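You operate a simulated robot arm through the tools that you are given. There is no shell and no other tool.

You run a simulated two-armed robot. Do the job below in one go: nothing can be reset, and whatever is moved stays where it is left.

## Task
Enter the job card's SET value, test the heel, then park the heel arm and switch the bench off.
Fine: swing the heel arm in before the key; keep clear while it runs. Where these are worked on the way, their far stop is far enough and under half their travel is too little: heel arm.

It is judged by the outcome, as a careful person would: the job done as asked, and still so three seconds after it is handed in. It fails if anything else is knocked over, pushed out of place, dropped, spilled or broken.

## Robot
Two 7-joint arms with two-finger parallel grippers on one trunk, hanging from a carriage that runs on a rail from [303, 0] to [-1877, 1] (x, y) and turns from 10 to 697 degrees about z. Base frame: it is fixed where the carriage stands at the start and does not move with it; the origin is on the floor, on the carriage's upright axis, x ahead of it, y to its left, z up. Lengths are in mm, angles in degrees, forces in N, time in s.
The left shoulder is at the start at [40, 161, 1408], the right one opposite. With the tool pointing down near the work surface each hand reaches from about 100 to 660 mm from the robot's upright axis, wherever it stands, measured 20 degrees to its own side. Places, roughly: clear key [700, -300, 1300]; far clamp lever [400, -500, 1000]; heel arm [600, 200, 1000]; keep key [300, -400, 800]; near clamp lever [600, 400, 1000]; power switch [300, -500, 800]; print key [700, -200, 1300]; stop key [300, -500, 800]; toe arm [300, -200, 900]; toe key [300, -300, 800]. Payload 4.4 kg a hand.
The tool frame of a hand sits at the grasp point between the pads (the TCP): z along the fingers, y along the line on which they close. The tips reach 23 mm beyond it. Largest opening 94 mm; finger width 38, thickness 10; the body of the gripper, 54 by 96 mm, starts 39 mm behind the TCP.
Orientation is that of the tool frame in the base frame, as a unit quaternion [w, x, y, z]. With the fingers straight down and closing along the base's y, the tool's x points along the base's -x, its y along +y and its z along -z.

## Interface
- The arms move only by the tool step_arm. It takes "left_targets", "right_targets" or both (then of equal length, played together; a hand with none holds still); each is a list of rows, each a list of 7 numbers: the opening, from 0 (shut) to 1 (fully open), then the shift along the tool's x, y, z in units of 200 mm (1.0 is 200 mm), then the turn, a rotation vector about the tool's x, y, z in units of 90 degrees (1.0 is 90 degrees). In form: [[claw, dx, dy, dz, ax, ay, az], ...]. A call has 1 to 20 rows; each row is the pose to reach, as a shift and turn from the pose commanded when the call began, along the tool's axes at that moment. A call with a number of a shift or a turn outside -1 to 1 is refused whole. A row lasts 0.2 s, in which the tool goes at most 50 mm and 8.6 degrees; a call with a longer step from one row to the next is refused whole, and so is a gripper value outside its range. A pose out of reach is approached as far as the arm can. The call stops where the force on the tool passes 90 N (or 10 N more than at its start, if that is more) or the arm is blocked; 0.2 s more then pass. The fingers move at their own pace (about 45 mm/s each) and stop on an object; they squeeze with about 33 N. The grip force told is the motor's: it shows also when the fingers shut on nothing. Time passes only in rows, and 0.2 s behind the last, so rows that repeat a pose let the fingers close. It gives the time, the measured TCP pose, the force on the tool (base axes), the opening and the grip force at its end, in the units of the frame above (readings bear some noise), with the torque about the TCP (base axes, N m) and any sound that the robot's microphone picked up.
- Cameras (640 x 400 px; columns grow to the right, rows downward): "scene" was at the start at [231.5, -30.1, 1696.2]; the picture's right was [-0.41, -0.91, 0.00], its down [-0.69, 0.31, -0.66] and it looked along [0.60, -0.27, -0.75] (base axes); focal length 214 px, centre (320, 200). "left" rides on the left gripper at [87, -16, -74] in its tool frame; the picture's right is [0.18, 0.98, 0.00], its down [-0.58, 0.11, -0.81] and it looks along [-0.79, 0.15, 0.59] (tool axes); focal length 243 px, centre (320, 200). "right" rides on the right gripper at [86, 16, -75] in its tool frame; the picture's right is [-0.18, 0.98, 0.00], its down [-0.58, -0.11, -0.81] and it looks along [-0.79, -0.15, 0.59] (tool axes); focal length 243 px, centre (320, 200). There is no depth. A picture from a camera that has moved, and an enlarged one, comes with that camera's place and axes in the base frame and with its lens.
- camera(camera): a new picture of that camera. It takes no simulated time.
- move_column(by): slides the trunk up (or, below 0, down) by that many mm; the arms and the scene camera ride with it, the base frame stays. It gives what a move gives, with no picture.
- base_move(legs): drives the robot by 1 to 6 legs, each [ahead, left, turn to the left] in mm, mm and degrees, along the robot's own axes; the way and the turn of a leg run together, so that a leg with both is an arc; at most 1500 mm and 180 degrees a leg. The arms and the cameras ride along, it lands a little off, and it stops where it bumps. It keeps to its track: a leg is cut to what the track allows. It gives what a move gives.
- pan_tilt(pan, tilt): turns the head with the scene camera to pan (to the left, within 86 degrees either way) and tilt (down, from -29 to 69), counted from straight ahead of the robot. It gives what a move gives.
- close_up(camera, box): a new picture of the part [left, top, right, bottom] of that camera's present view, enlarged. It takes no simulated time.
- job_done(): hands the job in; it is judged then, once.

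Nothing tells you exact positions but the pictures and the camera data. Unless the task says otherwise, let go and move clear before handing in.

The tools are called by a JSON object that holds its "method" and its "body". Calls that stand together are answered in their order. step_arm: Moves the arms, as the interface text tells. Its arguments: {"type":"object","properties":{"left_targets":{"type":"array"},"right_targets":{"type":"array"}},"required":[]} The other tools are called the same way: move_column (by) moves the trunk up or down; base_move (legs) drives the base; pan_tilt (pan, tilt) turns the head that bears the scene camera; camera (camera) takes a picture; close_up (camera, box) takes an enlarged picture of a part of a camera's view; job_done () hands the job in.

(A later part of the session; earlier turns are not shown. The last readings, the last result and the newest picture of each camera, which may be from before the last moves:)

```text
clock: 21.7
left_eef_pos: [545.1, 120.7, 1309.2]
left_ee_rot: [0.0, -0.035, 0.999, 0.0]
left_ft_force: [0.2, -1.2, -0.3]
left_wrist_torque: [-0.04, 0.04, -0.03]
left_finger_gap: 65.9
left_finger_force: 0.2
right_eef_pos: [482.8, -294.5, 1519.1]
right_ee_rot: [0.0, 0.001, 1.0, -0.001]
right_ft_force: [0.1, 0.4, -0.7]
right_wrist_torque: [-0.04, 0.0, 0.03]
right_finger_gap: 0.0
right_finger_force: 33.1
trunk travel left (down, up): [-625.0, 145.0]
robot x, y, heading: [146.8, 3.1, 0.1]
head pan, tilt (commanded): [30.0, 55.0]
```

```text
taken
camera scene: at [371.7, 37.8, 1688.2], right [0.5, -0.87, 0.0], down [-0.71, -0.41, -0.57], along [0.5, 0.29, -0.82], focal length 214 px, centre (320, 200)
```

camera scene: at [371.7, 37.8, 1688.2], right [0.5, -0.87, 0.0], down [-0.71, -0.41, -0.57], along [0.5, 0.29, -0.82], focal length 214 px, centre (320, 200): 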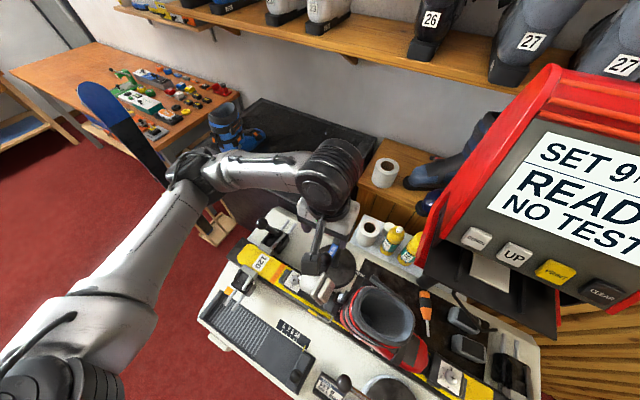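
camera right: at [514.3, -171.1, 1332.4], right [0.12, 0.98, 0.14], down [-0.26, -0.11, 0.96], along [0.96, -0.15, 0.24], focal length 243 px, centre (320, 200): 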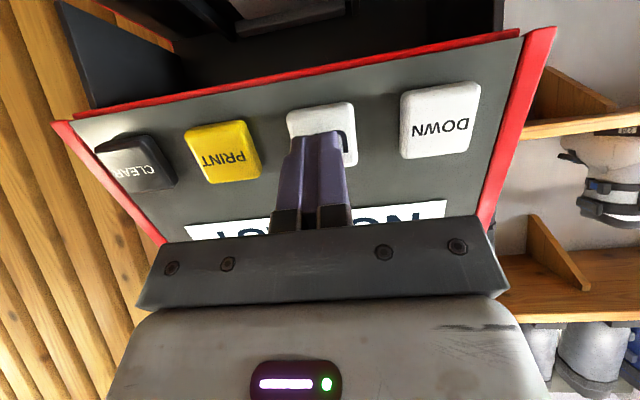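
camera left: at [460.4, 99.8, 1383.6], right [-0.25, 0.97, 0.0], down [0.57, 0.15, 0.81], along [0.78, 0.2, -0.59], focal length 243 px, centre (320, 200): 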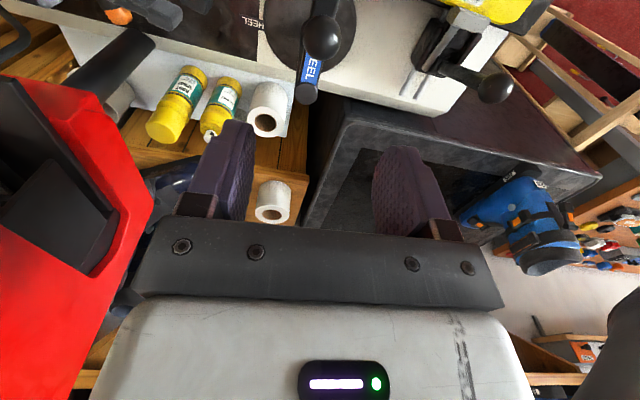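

The heel arm is in against its stop, with the pad behind the boot. I move the left hand well clear and bring the right hand over the key panel to locate the HEEL key.

{"method": "step_arm", "body": {"left_targets": [[0.7, 0.06, 0.13, -0.1, 0, 0, 0], [0.7, 0.12, 0.28, -0.2, 0, 0, 0], [0.7, 0.2, 0.43, -0.3, 0, 0, 0], [0.7, 0.27, 0.58, -0.4, 0, 0, 0], [0.7, 0.34, 0.74, -0.5, 0, 0, 0], [0.7, 0.4, 0.9, -0.6, 0, 0, 0]], "right_targets": [[0, 0.125, -0.0708, 0.16, 0, 0, 0], [0, 0.25, -0.1417, 0.32, 0, 0, 0], [0, 0.375, -0.2125, 0.48, 0, 0, 0], [0, 0.5, -0.2833, 0.64, 0, 0, 0], [0, 0.625, -0.3542, 0.8, 0, 0, 0], [0, 0.75, -0.425, 0.98, 0, 0, 0]]}}

{"method": "pan_tilt", "body": {"pan": -60, "tilt": 62}}

{"method": "camera", "body": {"camera": "right"}}

{"method": "camera", "body": {"camera": "scene"}}

```text
clock: 23.1
left_eef_pos: [453.3, 294.9, 1429.5]
left_ee_rot: [-0.001, -0.034, 0.999, 0.0]
left_ft_force: [0.3, -0.3, -0.5]
left_wrist_torque: [0.02, 0.02, 0.0]
left_finger_gap: 65.8
left_finger_force: 0.2
right_eef_pos: [373.9, -422.4, 1339.6]
right_ee_rot: [0.0, 0.001, 1.0, -0.001]
right_ft_force: [0.8, -0.5, -0.9]
right_wrist_torque: [-0.01, 0.04, 0.01]
right_finger_gap: 0.0
right_finger_force: 33.0
right hand out of reach, approached as far as the arm can: row 4, 5, 6
trunk travel left (down, up): [-625.0, 145.0]
robot x, y, heading: [149.3, 2.5, 0.1]
head pan, tilt (commanded): [30.0, 55.0]
```

```text
clock: 24.8
left_eef_pos: [452.2, 294.3, 1430.1]
left_ee_rot: [0.0, -0.035, 0.999, -0.001]
left_ft_force: [0.1, -0.1, -0.6]
left_wrist_torque: [0.0, -0.02, -0.02]
left_finger_gap: 65.8
left_finger_force: 0.0
right_eef_pos: [375.4, -422.2, 1341.0]
right_ee_rot: [0.0, 0.001, 1.0, 0.0]
right_ft_force: [0.3, -0.5, 0.4]
right_wrist_torque: [0.0, -0.01, 0.0]
right_finger_gap: 0.0
right_finger_force: 32.9
trunk travel left (down, up): [-625.0, 145.0]
robot x, y, heading: [149.3, -3.7, 0.0]
head pan, tilt (commanded): [-60.0, 62.0]
```

```text
taken
camera right: at [289.9, -406.4, 1414.6], right [0.19, 0.98, 0.0], down [0.58, -0.11, 0.81], along [0.79, -0.15, -0.59], focal length 243 px, centre (320, 200)
```

right: 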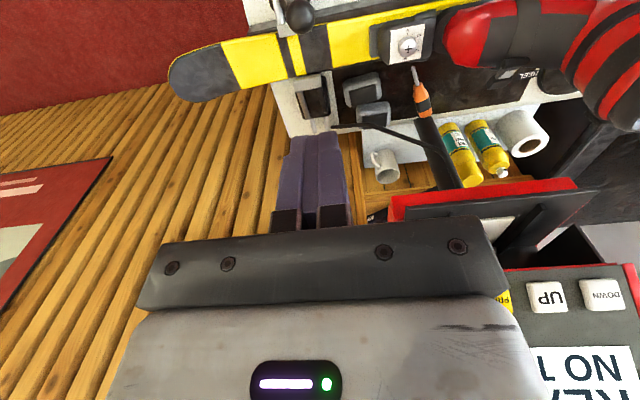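

```text
taken
camera scene: at [341.3, -54.0, 1680.0], right [-0.87, -0.5, 0.0], down [-0.44, 0.76, -0.47], along [0.23, -0.41, -0.88], focal length 214 px, centre (320, 200)
```

scene: 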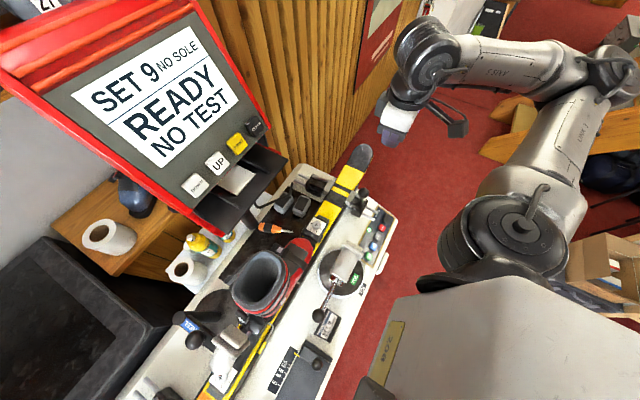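

The right arm was too folded for that height. From this scene view I can locate the key panel by zooming in.

{"method": "close_up", "body": {"camera": "scene", "box": [330, 180, 410, 280]}}

{"method": "close_up", "body": {"camera": "scene", "box": [170, 230, 350, 400]}}

```text
4.00 times, centred on (370, 230) of scene
camera zoom: at [341.3, -54.0, 1680.0], right [-0.87, -0.5, 0.0], down [-0.44, 0.76, -0.47], along [0.23, -0.41, -0.88], focal length 858 px, centre (120, 80)
```

zoom: 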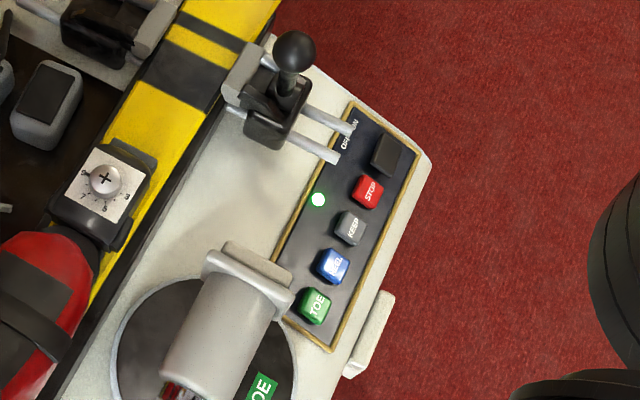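

```text
2.35 times, centred on (260, 315) of scene
camera zoom: at [341.3, -54.0, 1680.0], right [-0.87, -0.5, 0.0], down [-0.44, 0.76, -0.47], along [0.23, -0.41, -0.88], focal length 505 px, centre (461, -71)
```

zoom: 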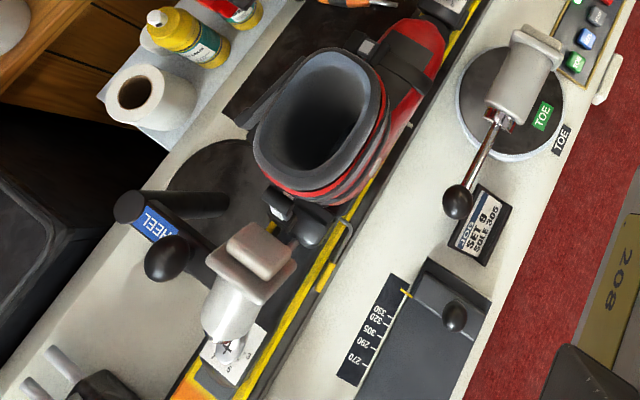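

The HEEL key works out near [272, -386, 783], the STOP key near [272, -483], the rocker near [272, -534]. I bring the right hand down and over, in steps, keeping clear of the far clamp lever at [399, -464, 1015].

{"method": "step_arm", "body": {"right_targets": [[0, 0, 0, 0.1, 0, 0, 0], [0, 0, 0, 0.25, 0, 0, 0], [0, 0, 0, 0.4, 0, 0, 0]]}}

```text
clock: 25.6
left_eef_pos: [453.2, 293.5, 1429.7]
left_ee_rot: [0.0, -0.035, 0.999, 0.0]
left_ft_force: [0.0, -0.1, -0.1]
left_wrist_torque: [0.0, 0.01, -0.02]
left_finger_gap: 65.9
left_finger_force: 0.1
right_eef_pos: [386.8, -432.2, 1263.0]
right_ee_rot: [0.0, 0.001, 1.0, 0.001]
right_ft_force: [0.1, 0.3, -0.1]
right_wrist_torque: [0.02, 0.0, 0.0]
right_finger_gap: 0.0
right_finger_force: 32.7
right hand out of reach, approached as far as the arm can: row 1, 2, 3
trunk travel left (down, up): [-625.0, 145.0]
robot x, y, heading: [147.1, -0.8, -0.1]
head pan, tilt (commanded): [-60.0, 62.0]
```

The arm is too folded from here, since the shoulder is nearly over the keys. I drive back about 190 mm so the panel falls in comfortable reach.

{"method": "base_move", "body": {"legs": [[-190, 0, 0]]}}

{"method": "step_arm", "body": {"right_targets": [[0, 0, 0, 0, 0, 0, 0]]}}

{"method": "pan_tilt", "body": {"pan": -35, "tilt": 55}}

{"method": "camera", "body": {"camera": "scene"}}

{"method": "camera", "body": {"camera": "right"}}

```text
clock: 27.2
left_eef_pos: [260.8, 295.1, 1430.4]
left_ee_rot: [0.0, -0.035, 0.999, 0.0]
left_ft_force: [-0.7, 0.5, -0.9]
left_wrist_torque: [0.02, 0.01, -0.02]
left_finger_gap: 65.8
left_finger_force: 0.1
right_eef_pos: [194.5, -432.4, 1263.0]
right_ee_rot: [0.0, 0.001, 1.0, 0.001]
right_ft_force: [1.1, -0.1, -0.4]
right_wrist_torque: [0.0, -0.01, 0.04]
right_finger_gap: 0.2
right_finger_force: 32.8
trunk travel left (down, up): [-625.0, 145.0]
robot x, y, heading: [-45.2, -3.0, -0.2]
head pan, tilt (commanded): [-60.0, 62.0]
```

```text
clock: 27.6
left_eef_pos: [260.3, 294.6, 1428.8]
left_ee_rot: [0.0, -0.034, 0.999, 0.0]
left_ft_force: [0.8, 0.0, 0.6]
left_wrist_torque: [0.03, 0.01, 0.02]
left_finger_gap: 66.0
left_finger_force: 0.1
right_eef_pos: [193.5, -432.1, 1263.5]
right_ee_rot: [-0.001, 0.001, 1.0, 0.0]
right_ft_force: [-0.7, 0.7, 0.7]
right_wrist_torque: [0.02, 0.0, 0.01]
right_finger_gap: 0.0
right_finger_force: 33.4
trunk travel left (down, up): [-625.0, 145.0]
robot x, y, heading: [-44.9, -0.8, -0.2]
head pan, tilt (commanded): [-60.0, 62.0]
```

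```text
clock: 28.4
left_eef_pos: [260.7, 293.6, 1429.4]
left_ee_rot: [0.0, -0.035, 0.999, 0.0]
left_ft_force: [0.3, -0.9, -0.3]
left_wrist_torque: [0.0, -0.02, 0.01]
left_finger_gap: 65.6
left_finger_force: 0.0
right_eef_pos: [193.7, -432.5, 1264.1]
right_ee_rot: [0.0, 0.002, 1.0, 0.002]
right_ft_force: [0.4, -0.1, 0.1]
right_wrist_torque: [-0.02, -0.01, -0.02]
right_finger_gap: 0.0
right_finger_force: 32.7
trunk travel left (down, up): [-625.0, 145.0]
robot x, y, heading: [-39.8, -1.1, -0.4]
head pan, tilt (commanded): [-35.0, 55.0]
```

```text
taken
camera scene: at [175.6, -39.7, 1688.3], right [-0.58, -0.82, 0.0], down [-0.67, 0.47, -0.57], along [0.47, -0.33, -0.82], focal length 214 px, centre (320, 200)
```

scene: 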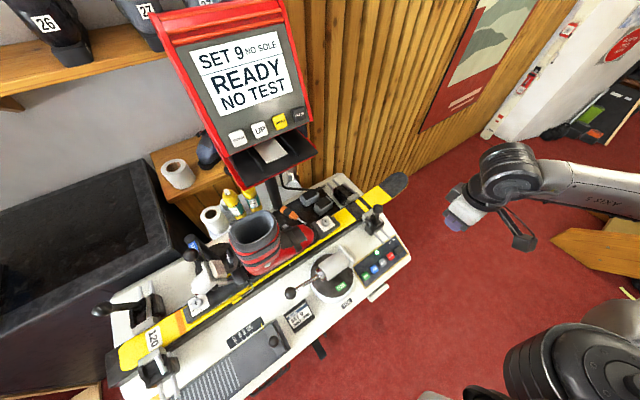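

```text
taken
camera right: at [108.7, -417.2, 1337.6], right [0.19, 0.98, 0.0], down [0.58, -0.11, 0.81], along [0.79, -0.15, -0.59], focal length 243 px, centre (320, 200)
```

right: 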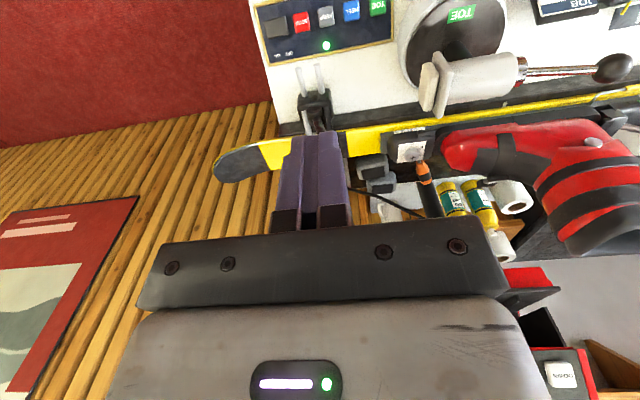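

The key panel is in the right camera's view and confirms the HEEL key near [272, -388]. I bring the right hand above it.

{"method": "step_arm", "body": {"right_targets": [[0, -0.076, 0.045, 0.19, 0, 0, 0], [0, -0.152, 0.09, 0.38, 0, 0, 0], [0, -0.228, 0.135, 0.57, 0, 0, 0], [0, -0.304, 0.18, 0.76, 0, 0, 0], [0, -0.38, 0.225, 0.95, 0, 0, 0], [0, -0.38, 0.225, 0.95, 0, 0, 0]]}}

{"method": "camera", "body": {"camera": "right"}}

{"method": "camera", "body": {"camera": "scene"}}

```text
clock: 29.9
left_eef_pos: [261.2, 294.6, 1431.0]
left_ee_rot: [-0.001, -0.034, 0.999, 0.0]
left_ft_force: [0.0, 0.4, 0.1]
left_wrist_torque: [0.04, 0.02, -0.02]
left_finger_gap: 66.0
left_finger_force: 0.1
right_eef_pos: [268.9, -388.4, 1074.5]
right_ee_rot: [0.0, 0.002, 1.0, 0.001]
right_ft_force: [0.8, 0.3, -0.1]
right_wrist_torque: [0.0, 0.0, 0.02]
right_finger_gap: 0.0
right_finger_force: 33.6
trunk travel left (down, up): [-625.0, 145.0]
robot x, y, heading: [-43.8, 2.1, 0.1]
head pan, tilt (commanded): [-35.0, 55.0]
```

```text
taken
camera right: at [184.8, -372.3, 1148.2], right [0.19, 0.98, 0.0], down [0.58, -0.11, 0.81], along [0.79, -0.15, -0.59], focal length 243 px, centre (320, 200)
```

right: 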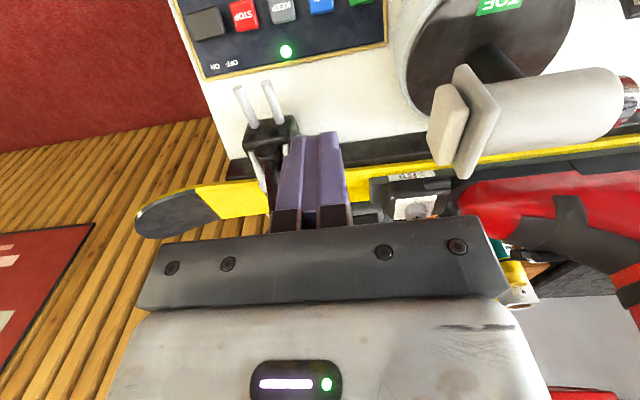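

```text
taken
camera scene: at [175.6, -39.6, 1688.3], right [-0.57, -0.82, 0.0], down [-0.67, 0.47, -0.57], along [0.47, -0.33, -0.82], focal length 214 px, centre (320, 200)
```

scene: 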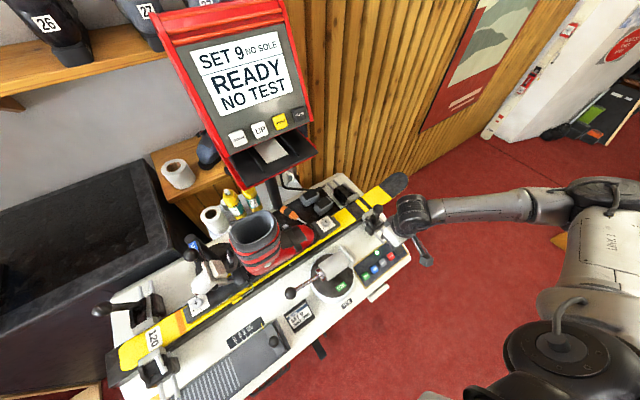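

{"method": "step_arm", "body": {"right_targets": [[0, 0, 0, 0.2, 0, 0, 0], [0, 0, 0, 0.4, 0, 0, 0], [0, 0, 0, 0.6, 0, 0, 0], [0, 0, 0, 0.8, 0, 0, 0], [0, 0, 0, 0.95, 0, 0, 0], [0, 0, 0, 1.0, 0, 0, 0]]}}

{"method": "close_up", "body": {"camera": "scene", "box": [320, 180, 440, 300]}}

{"method": "camera", "body": {"camera": "right"}}

```text
clock: 31.2
left_eef_pos: [261.5, 294.6, 1429.8]
left_ee_rot: [0.0, -0.035, 0.999, 0.0]
left_ft_force: [0.8, 0.3, 0.0]
left_wrist_torque: [-0.01, 0.0, 0.0]
left_finger_gap: 65.8
left_finger_force: 0.0
right_eef_pos: [269.8, -386.4, 872.9]
right_ee_rot: [0.0, 0.001, 1.0, 0.0]
right_ft_force: [0.3, 0.5, 0.5]
right_wrist_torque: [-0.03, -0.02, 0.01]
right_finger_gap: 0.1
right_finger_force: 32.9
trunk travel left (down, up): [-625.0, 145.0]
robot x, y, heading: [-42.5, -1.3, 0.1]
head pan, tilt (commanded): [-35.0, 55.0]
```

```text
3.33 times, centred on (380, 240) of scene
camera zoom: at [175.6, -39.7, 1688.3], right [-0.57, -0.82, 0.0], down [-0.67, 0.47, -0.57], along [0.47, -0.33, -0.82], focal length 715 px, centre (120, 67)
```

zoom: 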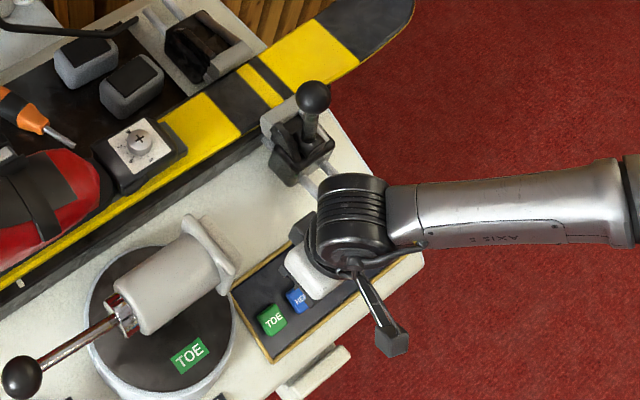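

```text
taken
camera right: at [184.1, -370.7, 946.7], right [0.19, 0.98, 0.0], down [0.58, -0.11, 0.81], along [0.79, -0.15, -0.59], focal length 243 px, centre (320, 200)
```

right: 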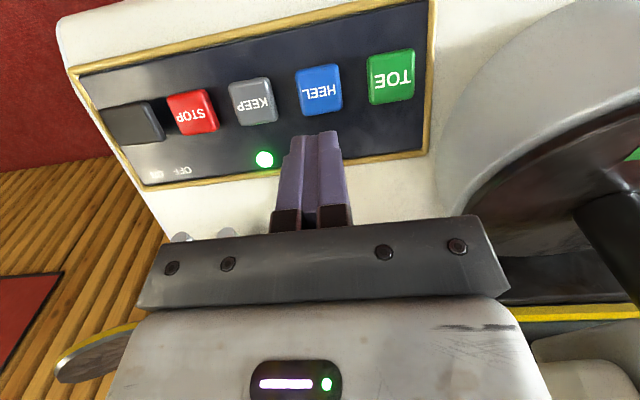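

The fingers are lined up over the HEEL key, about 60 mm above it. The left hand is far off, so I press the key once and back off.

{"method": "step_arm", "body": {"right_targets": [[0, 0, 0, 0.15, 0, 0, 0], [0, 0, 0, 0.26, 0, 0, 0], [0, 0, 0, 0.3, 0, 0, 0], [0, 0, 0, 0.32, 0, 0, 0], [0, 0, 0, 0.335, 0, 0, 0], [0, 0, 0, 0.25, 0, 0, 0], [0, 0, 0, 0.1, 0, 0, 0]]}}

{"method": "camera", "body": {"camera": "scene"}}

```text
clock: 32.3
left_eef_pos: [259.7, 293.6, 1428.4]
left_ee_rot: [0.0, -0.034, 0.999, -0.001]
left_ft_force: [0.6, -1.1, -0.2]
left_wrist_torque: [-0.02, 0.01, -0.01]
left_finger_gap: 66.0
left_finger_force: 0.0
right_eef_pos: [269.5, -387.0, 814.9]
right_ee_rot: [0.002, 0.001, 1.0, 0.005]
right_ft_force: [-19.5, 1.8, 54.9]
right_wrist_torque: [-0.09, -0.39, 0.05]
right_finger_gap: 0.0
right_finger_force: 32.8
trunk travel left (down, up): [-625.0, 145.0]
robot x, y, heading: [-43.8, 0.9, 0.0]
head pan, tilt (commanded): [-35.0, 55.0]
heard: click
stopped in row 5 (right hand): the force on the tool passed its limit at 100 N (the readings are from after the stop); the commanded pose is now the measured one
```

```text
taken
camera scene: at [174.3, -41.1, 1688.6], right [-0.58, -0.82, 0.0], down [-0.67, 0.47, -0.57], along [0.47, -0.33, -0.82], focal length 214 px, centre (320, 200)
```

scene: 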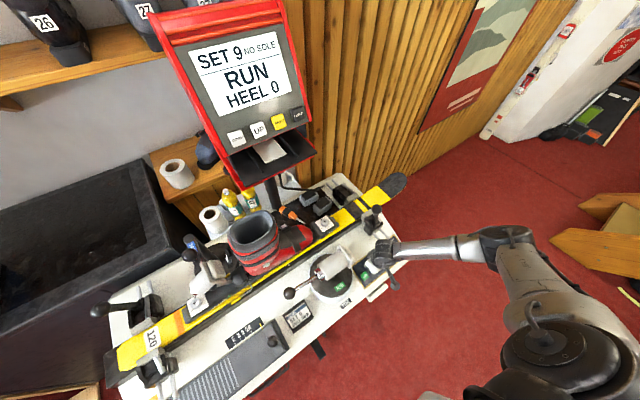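

The click was heard and the display shows RUN HEEL 0. I lift the right hand off the panel and stay clear while it runs.

{"method": "step_arm", "body": {"right_targets": [[0, 0, 0, -0.1, 0, 0, 0], [0, 0, 0, -0.3, 0, 0, 0], [0, 0, 0, -0.5, 0, 0, 0]]}}

{"method": "camera", "body": {"camera": "scene"}}

```text
clock: 33.1
left_eef_pos: [262.1, 294.2, 1429.6]
left_ee_rot: [0.0, -0.034, 0.999, 0.0]
left_ft_force: [-0.4, 0.6, 0.4]
left_wrist_torque: [-0.01, 0.01, 0.03]
left_finger_gap: 65.9
left_finger_force: 0.1
right_eef_pos: [271.2, -385.0, 913.0]
right_ee_rot: [0.001, 0.002, 1.0, 0.005]
right_ft_force: [0.0, 1.0, -0.9]
right_wrist_torque: [0.0, -0.01, 0.02]
right_finger_gap: 0.0
right_finger_force: 33.1
trunk travel left (down, up): [-625.0, 145.0]
robot x, y, heading: [-44.4, 1.2, -0.3]
head pan, tilt (commanded): [-35.0, 55.0]
```

```text
taken
camera scene: at [175.3, -40.0, 1688.2], right [-0.58, -0.82, 0.0], down [-0.67, 0.47, -0.57], along [0.47, -0.33, -0.82], focal length 214 px, centre (320, 200)
```

scene: 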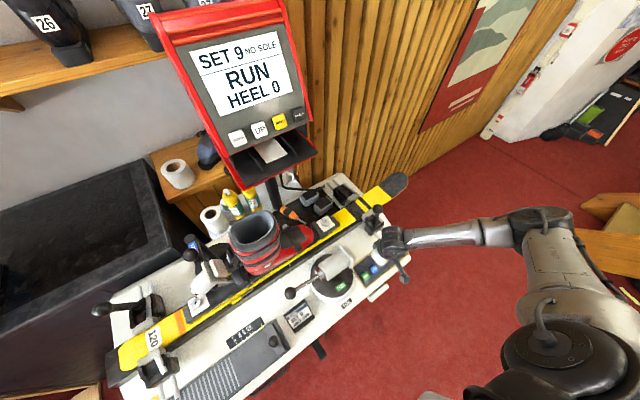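

It is still running. I hold still for a few seconds and look again.

{"method": "step_arm", "body": {"right_targets": [[0, 0, 0, 0, 0, 0, 0], [0, 0, 0, 0, 0, 0, 0], [0, 0, 0, 0, 0, 0, 0], [0, 0, 0, 0, 0, 0, 0], [0, 0, 0, 0, 0, 0, 0], [0, 0, 0, 0, 0, 0, 0], [0, 0, 0, 0, 0, 0, 0], [0, 0, 0, 0, 0, 0, 0], [0, 0, 0, 0, 0, 0, 0], [0, 0, 0, 0, 0, 0, 0]]}}

{"method": "camera", "body": {"camera": "scene"}}

```text
clock: 35.3
left_eef_pos: [261.4, 293.9, 1429.4]
left_ee_rot: [0.001, -0.034, 0.999, 0.001]
left_ft_force: [-0.1, -0.1, -0.3]
left_wrist_torque: [0.01, -0.01, 0.03]
left_finger_gap: 65.6
left_finger_force: 0.1
right_eef_pos: [270.7, -385.2, 912.1]
right_ee_rot: [0.001, 0.001, 1.0, 0.005]
right_ft_force: [-0.2, -0.3, 0.0]
right_wrist_torque: [0.02, -0.02, 0.0]
right_finger_gap: 0.1
right_finger_force: 33.0
trunk travel left (down, up): [-625.0, 145.0]
robot x, y, heading: [-44.1, -1.5, -0.3]
head pan, tilt (commanded): [-35.0, 55.0]
```

```text
taken
camera scene: at [175.2, -39.8, 1688.3], right [-0.58, -0.82, 0.0], down [-0.67, 0.47, -0.57], along [0.47, -0.33, -0.82], focal length 214 px, centre (320, 200)
```

scene: 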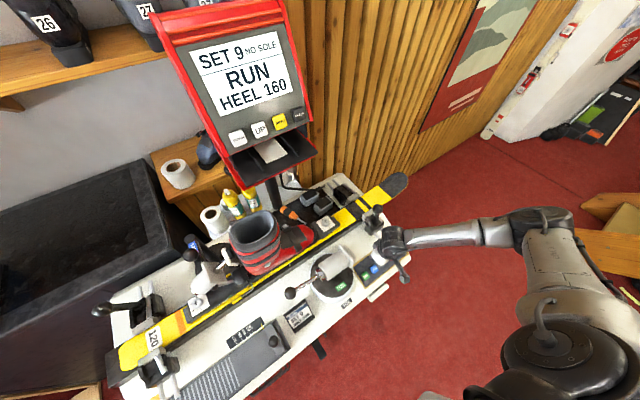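

The pull is building (HEEL 160). I keep waiting.

{"method": "step_arm", "body": {"right_targets": [[0, 0, 0, 0, 0, 0, 0], [0, 0, 0, 0, 0, 0, 0], [0, 0, 0, 0, 0, 0, 0], [0, 0, 0, 0, 0, 0, 0], [0, 0, 0, 0, 0, 0, 0], [0, 0, 0, 0, 0, 0, 0], [0, 0, 0, 0, 0, 0, 0], [0, 0, 0, 0, 0, 0, 0], [0, 0, 0, 0, 0, 0, 0], [0, 0, 0, 0, 0, 0, 0], [0, 0, 0, 0, 0, 0, 0], [0, 0, 0, 0, 0, 0, 0]]}}

{"method": "camera", "body": {"camera": "scene"}}

```text
clock: 37.9
left_eef_pos: [260.3, 294.6, 1430.1]
left_ee_rot: [0.001, -0.035, 0.999, -0.001]
left_ft_force: [0.4, -0.4, -0.5]
left_wrist_torque: [0.0, 0.0, -0.04]
left_finger_gap: 65.8
left_finger_force: 0.1
right_eef_pos: [270.6, -385.1, 910.9]
right_ee_rot: [0.002, 0.001, 1.0, 0.004]
right_ft_force: [-0.4, 0.3, 0.9]
right_wrist_torque: [0.02, -0.01, 0.01]
right_finger_gap: 0.1
right_finger_force: 32.7
trunk travel left (down, up): [-625.0, 145.0]
robot x, y, heading: [-44.3, 1.1, 0.1]
head pan, tilt (commanded): [-35.0, 55.0]
```

```text
taken
camera scene: at [175.2, -39.8, 1688.3], right [-0.58, -0.82, 0.0], down [-0.67, 0.47, -0.57], along [0.47, -0.33, -0.82], focal length 214 px, centre (320, 200)
```

scene: 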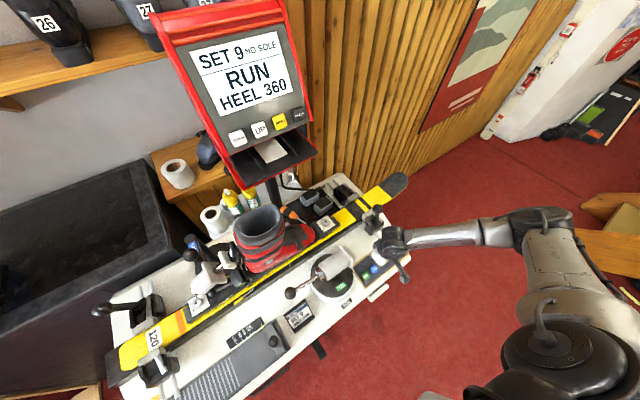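

The test continues (HEEL 360) and the boot is leaning forward. I keep clear and wait.

{"method": "step_arm", "body": {"right_targets": [[0, 0, 0, 0, 0, 0, 0], [0, 0, 0, 0, 0, 0, 0], [0, 0, 0, 0, 0, 0, 0], [0, 0, 0, 0, 0, 0, 0], [0, 0, 0, 0, 0, 0, 0], [0, 0, 0, 0, 0, 0, 0], [0, 0, 0, 0, 0, 0, 0], [0, 0, 0, 0, 0, 0, 0]]}}

{"method": "camera", "body": {"camera": "scene"}}

```text
clock: 39.7
left_eef_pos: [260.4, 294.7, 1430.1]
left_ee_rot: [0.0, -0.035, 0.999, -0.001]
left_ft_force: [0.3, -1.1, 0.5]
left_wrist_torque: [0.01, -0.03, 0.04]
left_finger_gap: 65.8
left_finger_force: 0.1
right_eef_pos: [270.8, -384.7, 911.5]
right_ee_rot: [0.002, 0.0, 1.0, 0.005]
right_ft_force: [-0.5, 1.4, -0.2]
right_wrist_torque: [0.02, 0.0, 0.0]
right_finger_gap: 0.0
right_finger_force: 33.0
trunk travel left (down, up): [-625.0, 145.0]
robot x, y, heading: [-41.8, -1.6, 0.0]
head pan, tilt (commanded): [-35.0, 55.0]
```

```text
taken
camera scene: at [175.2, -39.8, 1688.3], right [-0.58, -0.82, 0.0], down [-0.67, 0.47, -0.57], along [0.47, -0.33, -0.82], focal length 214 px, centre (320, 200)
```

scene: 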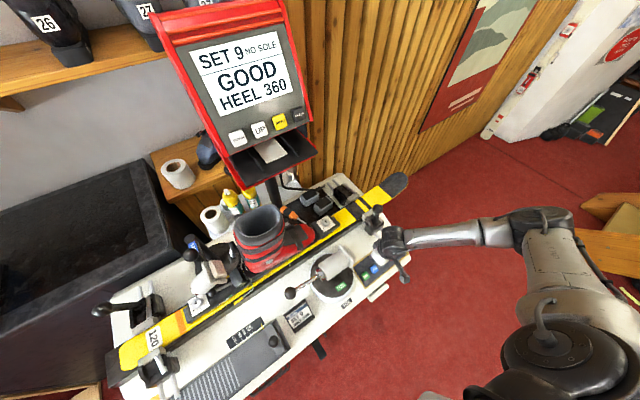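

{"method": "close_up", "body": {"camera": "scene", "box": [170, 0, 330, 180]}}

{"method": "close_up", "body": {"camera": "scene", "box": [160, 180, 340, 320]}}

```text
2.22 times, centred on (250, 90) of scene
camera zoom: at [175.2, -39.8, 1688.3], right [-0.58, -0.82, 0.0], down [-0.67, 0.47, -0.57], along [0.47, -0.33, -0.82], focal length 477 px, centre (476, 444)
```

zoom: 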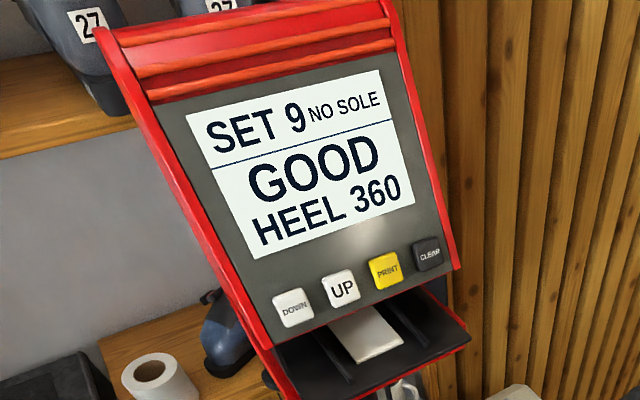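

```text
2.86 times, centred on (250, 250) of scene
camera zoom: at [175.2, -39.8, 1688.3], right [-0.58, -0.82, 0.0], down [-0.67, 0.47, -0.57], along [0.47, -0.33, -0.82], focal length 613 px, centre (520, 57)
```

zoom: 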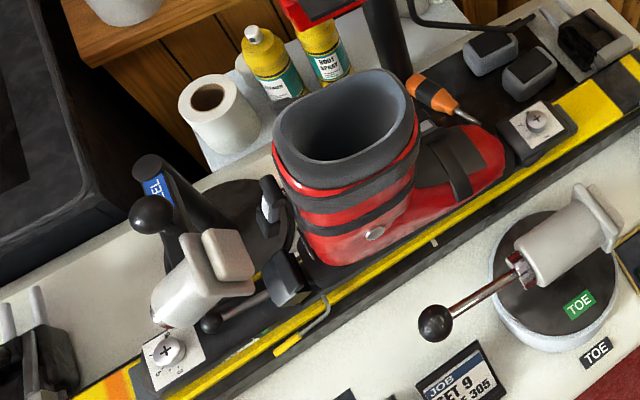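

The test is finished: GOOD, HEEL 360, with SET 9. Now I lift the right hand high and drive ahead again to park the heel arm.

{"method": "step_arm", "body": {"right_targets": [[0, 0, 0, -0.2, 0, 0, 0], [0, 0, 0, -0.4, 0, 0, 0], [0, 0, 0, -0.6, 0, 0, 0], [0, 0, 0, -0.8, 0, 0, 0], [0, 0, 0, -1.0, 0, 0, 0]]}}

{"method": "step_arm", "body": {"right_targets": [[0, 0.1, 0, -0.2, 0, 0, 0], [0, 0.2, 0, -0.4, 0, 0, 0], [0, 0.3, 0, -0.6, 0, 0, 0], [0, 0.35, 0, -0.8, 0, 0, 0]]}}

{"method": "base_move", "body": {"legs": [[190, 0, 0]]}}

{"method": "pan_tilt", "body": {"pan": 25, "tilt": 58}}

{"method": "camera", "body": {"camera": "scene"}}

{"method": "camera", "body": {"camera": "left"}}

```text
clock: 40.9
left_eef_pos: [261.3, 295.0, 1428.6]
left_ee_rot: [0.0, -0.035, 0.999, -0.001]
left_ft_force: [0.0, 0.4, -0.2]
left_wrist_torque: [0.03, 0.02, 0.0]
left_finger_gap: 66.0
left_finger_force: 0.1
right_eef_pos: [270.0, -385.8, 1113.4]
right_ee_rot: [0.002, 0.001, 1.0, 0.005]
right_ft_force: [-0.7, 0.0, 0.7]
right_wrist_torque: [0.01, -0.01, -0.03]
right_finger_gap: 0.0
right_finger_force: 32.6
trunk travel left (down, up): [-625.0, 145.0]
robot x, y, heading: [-42.5, 1.5, -0.1]
head pan, tilt (commanded): [-35.0, 55.0]
```

```text
clock: 41.9
left_eef_pos: [260.1, 295.1, 1430.2]
left_ee_rot: [0.0, -0.034, 0.999, 0.0]
left_ft_force: [0.2, 0.0, 0.0]
left_wrist_torque: [0.0, 0.01, 0.05]
left_finger_gap: 65.8
left_finger_force: 0.0
right_eef_pos: [219.0, -400.8, 1273.7]
right_ee_rot: [0.002, 0.001, 1.0, 0.006]
right_ft_force: [-0.1, 0.4, 0.2]
right_wrist_torque: [0.0, 0.04, -0.03]
right_finger_gap: 0.0
right_finger_force: 33.2
right hand out of reach, approached as far as the arm can: row 3, 4
trunk travel left (down, up): [-625.0, 145.0]
robot x, y, heading: [-46.0, -0.2, 0.3]
head pan, tilt (commanded): [-35.0, 55.0]
```

```text
clock: 43.5
left_eef_pos: [449.9, 294.8, 1430.3]
left_ee_rot: [0.0, -0.033, 0.999, 0.0]
left_ft_force: [0.1, -0.4, -0.5]
left_wrist_torque: [0.02, -0.02, 0.04]
left_finger_gap: 65.7
left_finger_force: 0.0
right_eef_pos: [406.3, -401.3, 1271.9]
right_ee_rot: [0.002, 0.003, 1.0, 0.005]
right_ft_force: [0.1, -0.8, -1.0]
right_wrist_torque: [-0.02, -0.04, 0.01]
right_finger_gap: 0.0
right_finger_force: 33.3
trunk travel left (down, up): [-625.0, 145.0]
robot x, y, heading: [145.4, -2.1, -0.2]
head pan, tilt (commanded): [-35.0, 55.0]
```

```text
clock: 44.8
left_eef_pos: [448.9, 294.8, 1430.1]
left_ee_rot: [0.0, -0.033, 0.999, 0.0]
left_ft_force: [0.9, -0.2, -0.5]
left_wrist_torque: [-0.01, 0.02, -0.02]
left_finger_gap: 65.7
left_finger_force: 0.0
right_eef_pos: [405.9, -401.1, 1274.1]
right_ee_rot: [0.001, 0.002, 1.0, 0.005]
right_ft_force: [0.9, 0.3, 0.6]
right_wrist_torque: [-0.02, 0.01, 0.0]
right_finger_gap: 0.0
right_finger_force: 32.9
trunk travel left (down, up): [-625.0, 145.0]
robot x, y, heading: [142.8, 1.5, -0.2]
head pan, tilt (commanded): [25.0, 58.0]
```

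```text
taken
camera scene: at [366.6, 30.1, 1684.6], right [0.42, -0.91, 0.0], down [-0.77, -0.35, -0.53], along [0.48, 0.22, -0.85], focal length 214 px, centre (320, 200)
```

scene: 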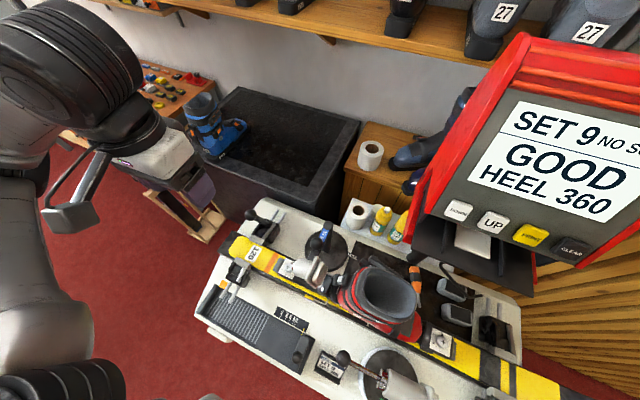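

```text
taken
camera left: at [363.7, 273.4, 1504.3], right [-0.25, 0.97, 0.0], down [0.57, 0.15, 0.81], along [0.78, 0.2, -0.59], focal length 243 px, centre (320, 200)
```

left: 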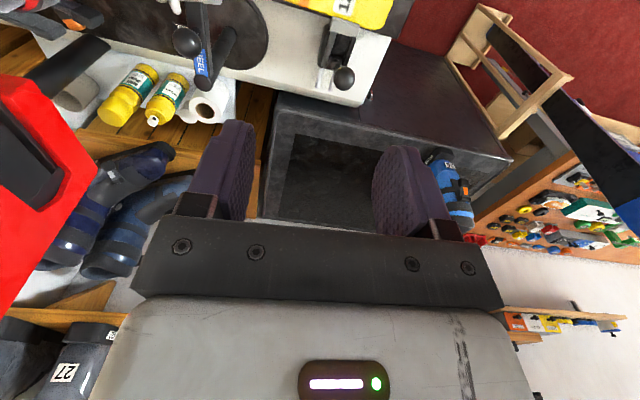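

{"method": "close_up", "body": {"camera": "scene", "box": [260, 200, 380, 300]}}

{"method": "close_up", "body": {"camera": "left", "box": [120, 0, 320, 120]}}

```text
4.00 times, centred on (320, 250) of scene
camera zoom: at [366.6, 30.1, 1684.6], right [0.42, -0.91, 0.0], down [-0.77, -0.35, -0.53], along [0.48, 0.22, -0.85], focal length 858 px, centre (320, 0)
```

zoom: 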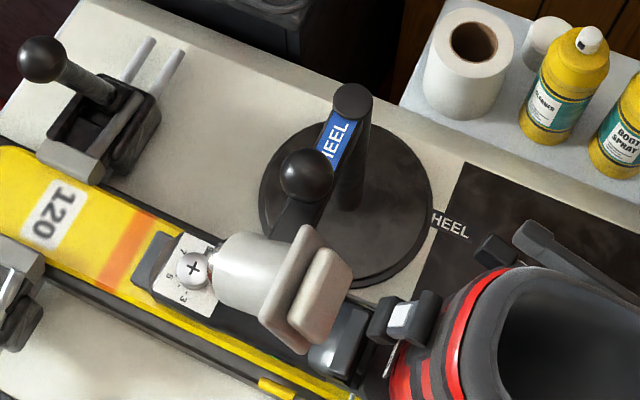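

```text
3.20 times, centred on (220, 60) of left
camera zoom: at [363.7, 273.4, 1504.3], right [-0.25, 0.97, 0.0], down [0.57, 0.15, 0.81], along [0.78, 0.2, -0.59], focal length 776 px, centre (640, 648)
```

zoom: 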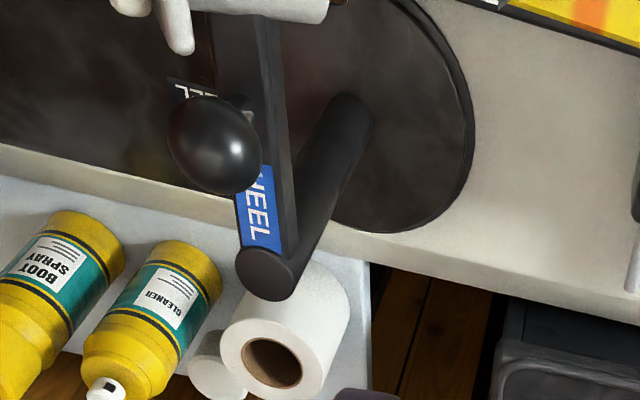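

The knob now sits at about [551, 126, 1123]. I bring the left hand over it.

{"method": "step_arm", "body": {"left_targets": [[0.7, -0.0738, -0.146, 0.15, 0, 0, 0], [0.7, -0.1477, -0.292, 0.3, 0, 0, 0], [0.7, -0.2215, -0.438, 0.45, 0, 0, 0], [0.7, -0.2953, -0.584, 0.6, 0, 0, 0], [0.7, -0.3692, -0.73, 0.75, 0, 0, 0], [0.7, -0.443, -0.8765, 0.9, 0, 0, 0], [0.7, -0.443, -0.8765, 0.9, 0, 0, 0]]}}

{"method": "camera", "body": {"camera": "left"}}

```text
clock: 46.4
left_eef_pos: [550.8, 122.8, 1248.8]
left_ee_rot: [-0.001, -0.034, 0.999, 0.0]
left_ft_force: [0.9, -0.4, 0.3]
left_wrist_torque: [0.0, 0.0, -0.04]
left_finger_gap: 65.9
left_finger_force: 0.1
right_eef_pos: [405.8, -401.6, 1274.1]
right_ee_rot: [0.001, 0.002, 1.0, 0.005]
right_ft_force: [0.8, 0.0, 0.0]
right_wrist_torque: [-0.04, -0.07, 0.0]
right_finger_gap: 0.0
right_finger_force: 33.0
trunk travel left (down, up): [-625.0, 145.0]
robot x, y, heading: [143.0, -1.0, -0.2]
head pan, tilt (commanded): [25.0, 58.0]
```

```text
taken
camera left: at [465.2, 103.5, 1323.8], right [-0.25, 0.97, 0.0], down [0.57, 0.15, 0.81], along [0.78, 0.2, -0.59], focal length 243 px, centre (320, 200)
```

left: 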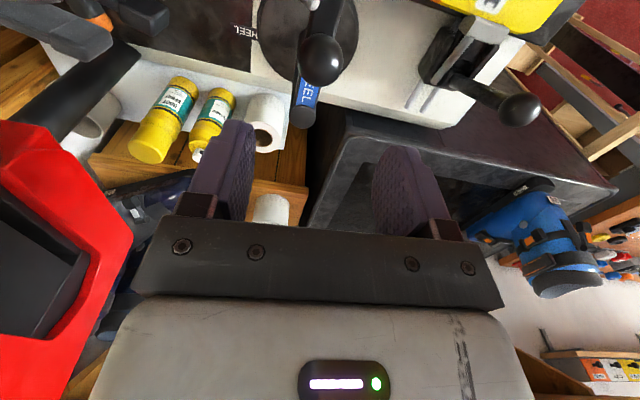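

The knob is straight below the gripper. I lower and close on it.

{"method": "step_arm", "body": {"left_targets": [[0.7, 0, 0.005, 0.15, 0, 0, 0], [0.7, 0, 0.005, 0.3, 0, 0, 0], [0.7, 0, 0.005, 0.45, 0, 0, 0], [0.7, 0, 0.005, 0.55, 0, 0, 0], [0.7, 0, 0.005, 0.6, 0, 0, 0], [0.7, 0, 0.005, 0.6, 0, 0, 0], [0, 0, 0.005, 0.6, 0, 0, 0], [0, 0, 0.005, 0.6, 0, 0, 0], [0, 0, 0.005, 0.6, 0, 0, 0]]}}

{"method": "camera", "body": {"camera": "left"}}

```text
clock: 48.4
left_eef_pos: [548.8, 126.4, 1129.6]
left_ee_rot: [0.0, -0.033, 0.999, 0.0]
left_ft_force: [1.0, -3.5, -3.9]
left_wrist_torque: [-0.13, -0.07, -0.22]
left_finger_gap: 37.4
left_finger_force: 44.9
right_eef_pos: [406.9, -400.7, 1273.7]
right_ee_rot: [0.001, 0.002, 1.0, 0.006]
right_ft_force: [-0.2, 0.6, 0.4]
right_wrist_torque: [0.02, 0.02, 0.02]
right_finger_gap: 0.0
right_finger_force: 33.3
trunk travel left (down, up): [-625.0, 145.0]
robot x, y, heading: [146.7, -2.2, -0.2]
head pan, tilt (commanded): [25.0, 58.0]
```

```text
taken
camera left: at [463.4, 105.1, 1204.4], right [-0.25, 0.97, 0.0], down [0.57, 0.15, 0.81], along [0.78, 0.2, -0.59], focal length 243 px, centre (320, 200)
```

left: 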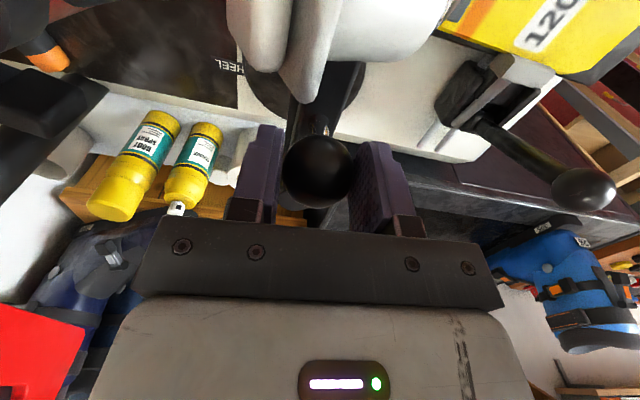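

The ball is gripped. I swing the heel arm back the same way, first half, and check the forces.

{"method": "step_arm", "body": {"left_targets": [[0, -0.0079, 0.058, 0, 0, 0, 0.0889], [0, -0.0258, 0.1141, 0, 0, 0, 0.1778], [0, -0.0514, 0.1672, 0, 0, 0, 0.2667], [0, -0.0842, 0.2162, 0, 0, 0, 0.3556], [0, -0.1234, 0.2601, 0, 0, 0, 0.4444]]}}

```text
clock: 49.6
left_eef_pos: [570.1, 181.3, 1129.6]
left_ee_rot: [0.0, 0.31, 0.951, 0.0]
left_ft_force: [-12.1, 7.3, 17.9]
left_wrist_torque: [-0.36, -0.57, 0.09]
left_finger_gap: 37.6
left_finger_force: 45.0
right_eef_pos: [406.5, -399.4, 1273.8]
right_ee_rot: [0.001, 0.002, 1.0, 0.006]
right_ft_force: [-0.7, 0.1, -0.4]
right_wrist_torque: [0.02, -0.04, 0.01]
right_finger_gap: 0.0
right_finger_force: 33.2
trunk travel left (down, up): [-625.0, 145.0]
robot x, y, heading: [143.3, 0.2, -0.2]
head pan, tilt (commanded): [25.0, 58.0]
```

The forces are small and the arm follows. I carry on to where it stood parked.

{"method": "step_arm", "body": {"left_targets": [[0, -0.0061, 0.0592, -0.01, 0, 0, 0.0889], [0, -0.0243, 0.1159, -0.01, 0, 0, 0.1778], [0, -0.0502, 0.1695, -0.01, 0, 0, 0.2667], [0, -0.0833, 0.2189, -0.01, 0, 0, 0.3556], [0, -0.1229, 0.2633, -0.01, 0, 0, 0.4444], [0, -0.1565, 0.2927, -0.01, 0, 0, 0.5111], [0, -0.183, 0.3119, -0.01, 0, 0, 0.56]]}}

{"method": "camera", "body": {"camera": "scene"}}

```text
clock: 51.2
left_eef_pos: [634.7, 211.8, 1129.5]
left_ee_rot: [-0.002, 0.686, 0.728, 0.001]
left_ft_force: [-5.8, 28.0, -15.8]
left_wrist_torque: [0.61, 0.35, -0.13]
left_finger_gap: 37.3
left_finger_force: 45.8
right_eef_pos: [404.8, -398.3, 1271.7]
right_ee_rot: [0.0, 0.002, 1.0, 0.007]
right_ft_force: [-0.6, 0.3, 0.2]
right_wrist_torque: [0.0, -0.01, -0.03]
right_finger_gap: 0.0
right_finger_force: 32.5
trunk travel left (down, up): [-625.0, 145.0]
robot x, y, heading: [139.5, 1.9, -0.3]
head pan, tilt (commanded): [25.0, 58.0]
```

```text
taken
camera scene: at [365.9, 31.7, 1684.2], right [0.42, -0.91, 0.0], down [-0.77, -0.35, -0.53], along [0.48, 0.22, -0.85], focal length 214 px, centre (320, 200)
```

scene: 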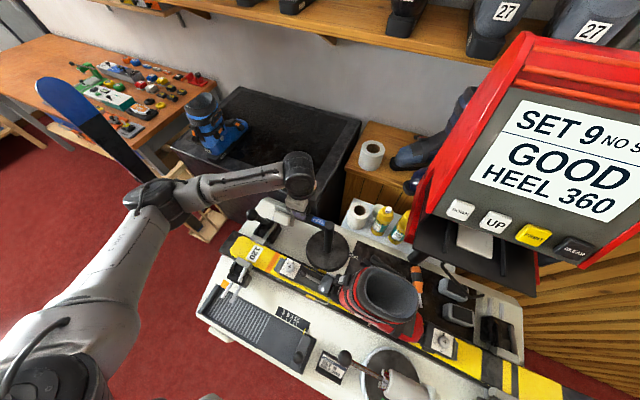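

The arm is within a degree or two of its old place. I press it gently on in +x to seat it against its park stop.

{"method": "step_arm", "body": {"left_targets": [[0, 0.012, 0.015, 0.005, 0, 0, 0], [0, 0.018, 0.03, 0.005, 0, 0, 0.01], [0, 0.018, 0.045, 0.005, 0, 0, 0.02]]}}

```text
clock: 52.0
left_eef_pos: [638.5, 212.2, 1130.2]
left_ee_rot: [-0.003, 0.7, 0.714, -0.004]
left_ft_force: [-56.0, 3.9, 20.5]
left_wrist_torque: [0.39, 0.87, -0.11]
left_finger_gap: 37.5
left_finger_force: 44.9
right_eef_pos: [400.0, -400.1, 1272.5]
right_ee_rot: [-0.002, 0.002, 1.0, 0.005]
right_ft_force: [-0.5, 0.4, 0.3]
right_wrist_torque: [0.04, -0.03, 0.01]
right_finger_gap: 0.0
right_finger_force: 33.4
trunk travel left (down, up): [-625.0, 145.0]
robot x, y, heading: [145.8, 1.4, -0.0]
head pan, tilt (commanded): [25.0, 58.0]
```

It is against its park stop (56 N). I ease off, open, lift and look.

{"method": "step_arm", "body": {"left_targets": [[0, 0, -0.02, 0, 0, 0, -0.01], [0, 0, -0.035, 0, 0, 0, -0.02], [0.7, 0, -0.035, 0, 0, 0, -0.02], [0.7, 0, -0.035, 0, 0, 0, -0.02], [0.7, 0, -0.035, 0, 0, 0, -0.02], [0.7, 0, -0.035, -0.1, 0, 0, -0.02], [0.7, 0, -0.035, -0.3, 0, 0, -0.02], [0.7, 0, -0.035, -0.5, 0, 0, -0.02], [0.7, 0, -0.035, -0.7, 0, 0, -0.02], [0.7, 0, -0.035, -0.9, 0, 0, -0.02]]}}

{"method": "close_up", "body": {"camera": "scene", "box": [240, 160, 400, 300]}}

{"method": "camera", "body": {"camera": "left"}}

```text
clock: 54.2
left_eef_pos: [637.2, 210.2, 1311.0]
left_ee_rot: [0.0, 0.685, 0.729, -0.001]
left_ft_force: [0.6, -0.1, -0.3]
left_wrist_torque: [0.0, -0.01, -0.04]
left_finger_gap: 66.0
left_finger_force: 0.0
right_eef_pos: [405.5, -400.3, 1273.2]
right_ee_rot: [0.002, 0.002, 1.0, 0.005]
right_ft_force: [0.5, 0.4, -0.6]
right_wrist_torque: [-0.01, -0.03, 0.02]
right_finger_gap: 0.0
right_finger_force: 32.8
trunk travel left (down, up): [-625.0, 145.0]
robot x, y, heading: [141.4, -1.9, -0.6]
head pan, tilt (commanded): [25.0, 58.0]
```

```text
2.86 times, centred on (320, 230) of scene
camera zoom: at [366.7, 30.3, 1684.6], right [0.42, -0.91, 0.0], down [-0.77, -0.36, -0.53], along [0.48, 0.22, -0.85], focal length 613 px, centre (320, 114)
```

zoom: 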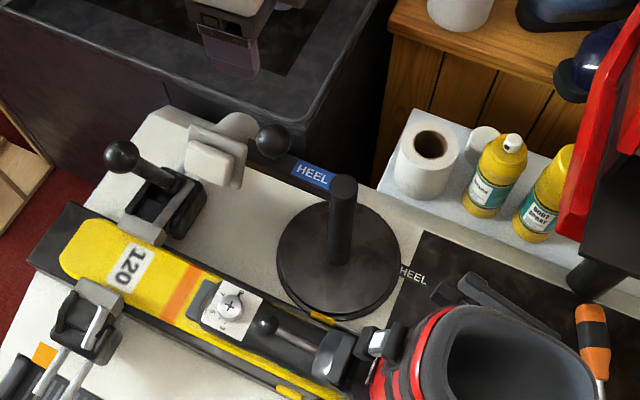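

```text
taken
camera left: at [615.5, 296.9, 1386.1], right [0.97, 0.24, 0.0], down [0.14, -0.57, 0.81], along [0.2, -0.78, -0.59], focal length 243 px, centre (320, 200)
```

left: 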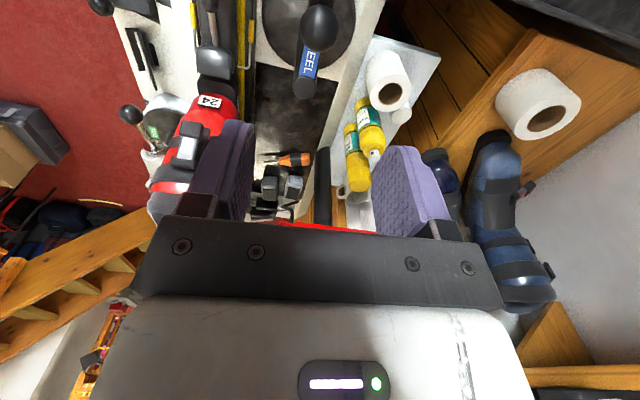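

The heel arm is back where it stood, its disc mark in front as at first. I draw the left hand clear, then drive back for the power switch.

{"method": "step_arm", "body": {"left_targets": [[0.7, 0.08, -0.153, -0.1, 0, 0, 0], [0.7, 0.16, -0.307, -0.2, 0, 0, 0], [0.7, 0.24, -0.46, -0.3, 0, 0, 0], [0.7, 0.32, -0.613, -0.4, 0, 0, 0], [0.7, 0.4, -0.767, -0.5, 0, 0, 0], [0.7, 0.48, -0.92, -0.6, 0, 0, 0]]}}

{"method": "base_move", "body": {"legs": [[-190, 0, 0]]}}

{"method": "pan_tilt", "body": {"pan": -35, "tilt": 55}}

{"method": "camera", "body": {"camera": "scene"}}

{"method": "camera", "body": {"camera": "right"}}

```text
clock: 55.6
left_eef_pos: [447.4, 294.1, 1431.3]
left_ee_rot: [0.0, 0.685, 0.729, -0.001]
left_ft_force: [0.2, -0.3, 0.2]
left_wrist_torque: [-0.01, 0.03, 0.02]
left_finger_gap: 65.7
left_finger_force: 0.1
right_eef_pos: [406.0, -401.9, 1273.1]
right_ee_rot: [0.002, 0.002, 1.0, 0.005]
right_ft_force: [0.6, -0.6, 0.0]
right_wrist_torque: [-0.01, -0.04, 0.01]
right_finger_gap: 0.2
right_finger_force: 32.8
trunk travel left (down, up): [-625.0, 145.0]
robot x, y, heading: [142.5, 3.0, -0.2]
head pan, tilt (commanded): [25.0, 58.0]
```

```text
clock: 57.1
left_eef_pos: [256.1, 294.7, 1431.1]
left_ee_rot: [-0.001, 0.685, 0.729, 0.0]
left_ft_force: [0.0, -0.1, 0.4]
left_wrist_torque: [0.0, 0.01, -0.02]
left_finger_gap: 65.7
left_finger_force: 0.0
right_eef_pos: [214.1, -399.4, 1273.9]
right_ee_rot: [0.003, 0.0, 1.0, 0.005]
right_ft_force: [0.0, 0.1, 0.4]
right_wrist_torque: [-0.01, -0.01, 0.01]
right_finger_gap: 0.0
right_finger_force: 33.1
trunk travel left (down, up): [-625.0, 145.0]
robot x, y, heading: [-48.2, 3.3, -0.2]
head pan, tilt (commanded): [25.0, 58.0]
```

```text
clock: 58.4
left_eef_pos: [256.2, 296.3, 1430.1]
left_ee_rot: [0.0, 0.685, 0.728, 0.0]
left_ft_force: [-0.3, 0.5, -0.4]
left_wrist_torque: [-0.05, -0.02, 0.01]
left_finger_gap: 65.9
left_finger_force: 0.0
right_eef_pos: [213.6, -401.0, 1272.6]
right_ee_rot: [0.002, 0.001, 1.0, 0.005]
right_ft_force: [1.1, -0.3, 0.0]
right_wrist_torque: [0.0, -0.02, 0.01]
right_finger_gap: 0.0
right_finger_force: 32.8
trunk travel left (down, up): [-625.0, 145.0]
robot x, y, heading: [-52.2, 1.5, -0.1]
head pan, tilt (commanded): [-35.0, 55.0]
```

```text
taken
camera scene: at [170.6, -39.9, 1688.3], right [-0.58, -0.82, 0.0], down [-0.67, 0.47, -0.57], along [0.47, -0.33, -0.82], focal length 214 px, centre (320, 200)
```

scene: 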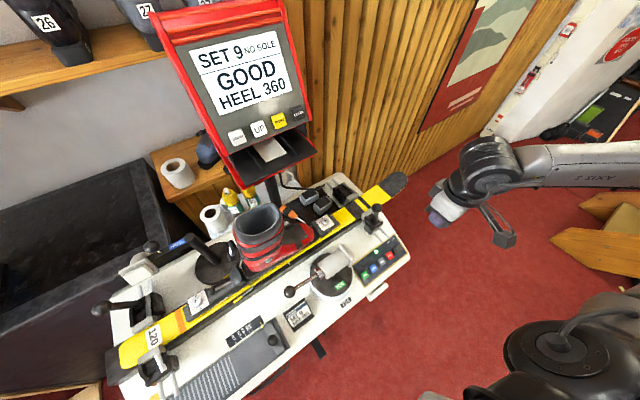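

```text
taken
camera right: at [129.0, -386.0, 1347.6], right [0.19, 0.98, 0.01], down [0.58, -0.12, 0.81], along [0.79, -0.14, -0.59], focal length 243 px, centre (320, 200)
```

right: 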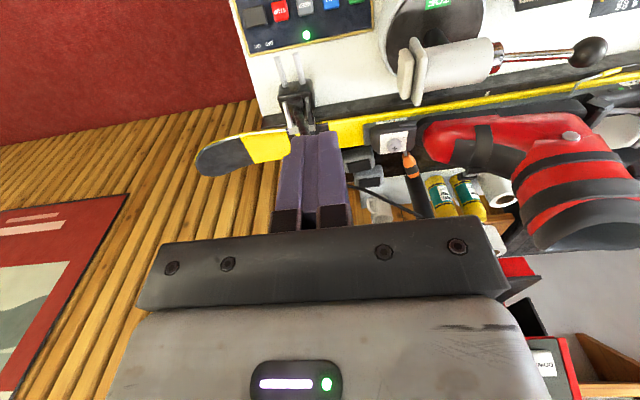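

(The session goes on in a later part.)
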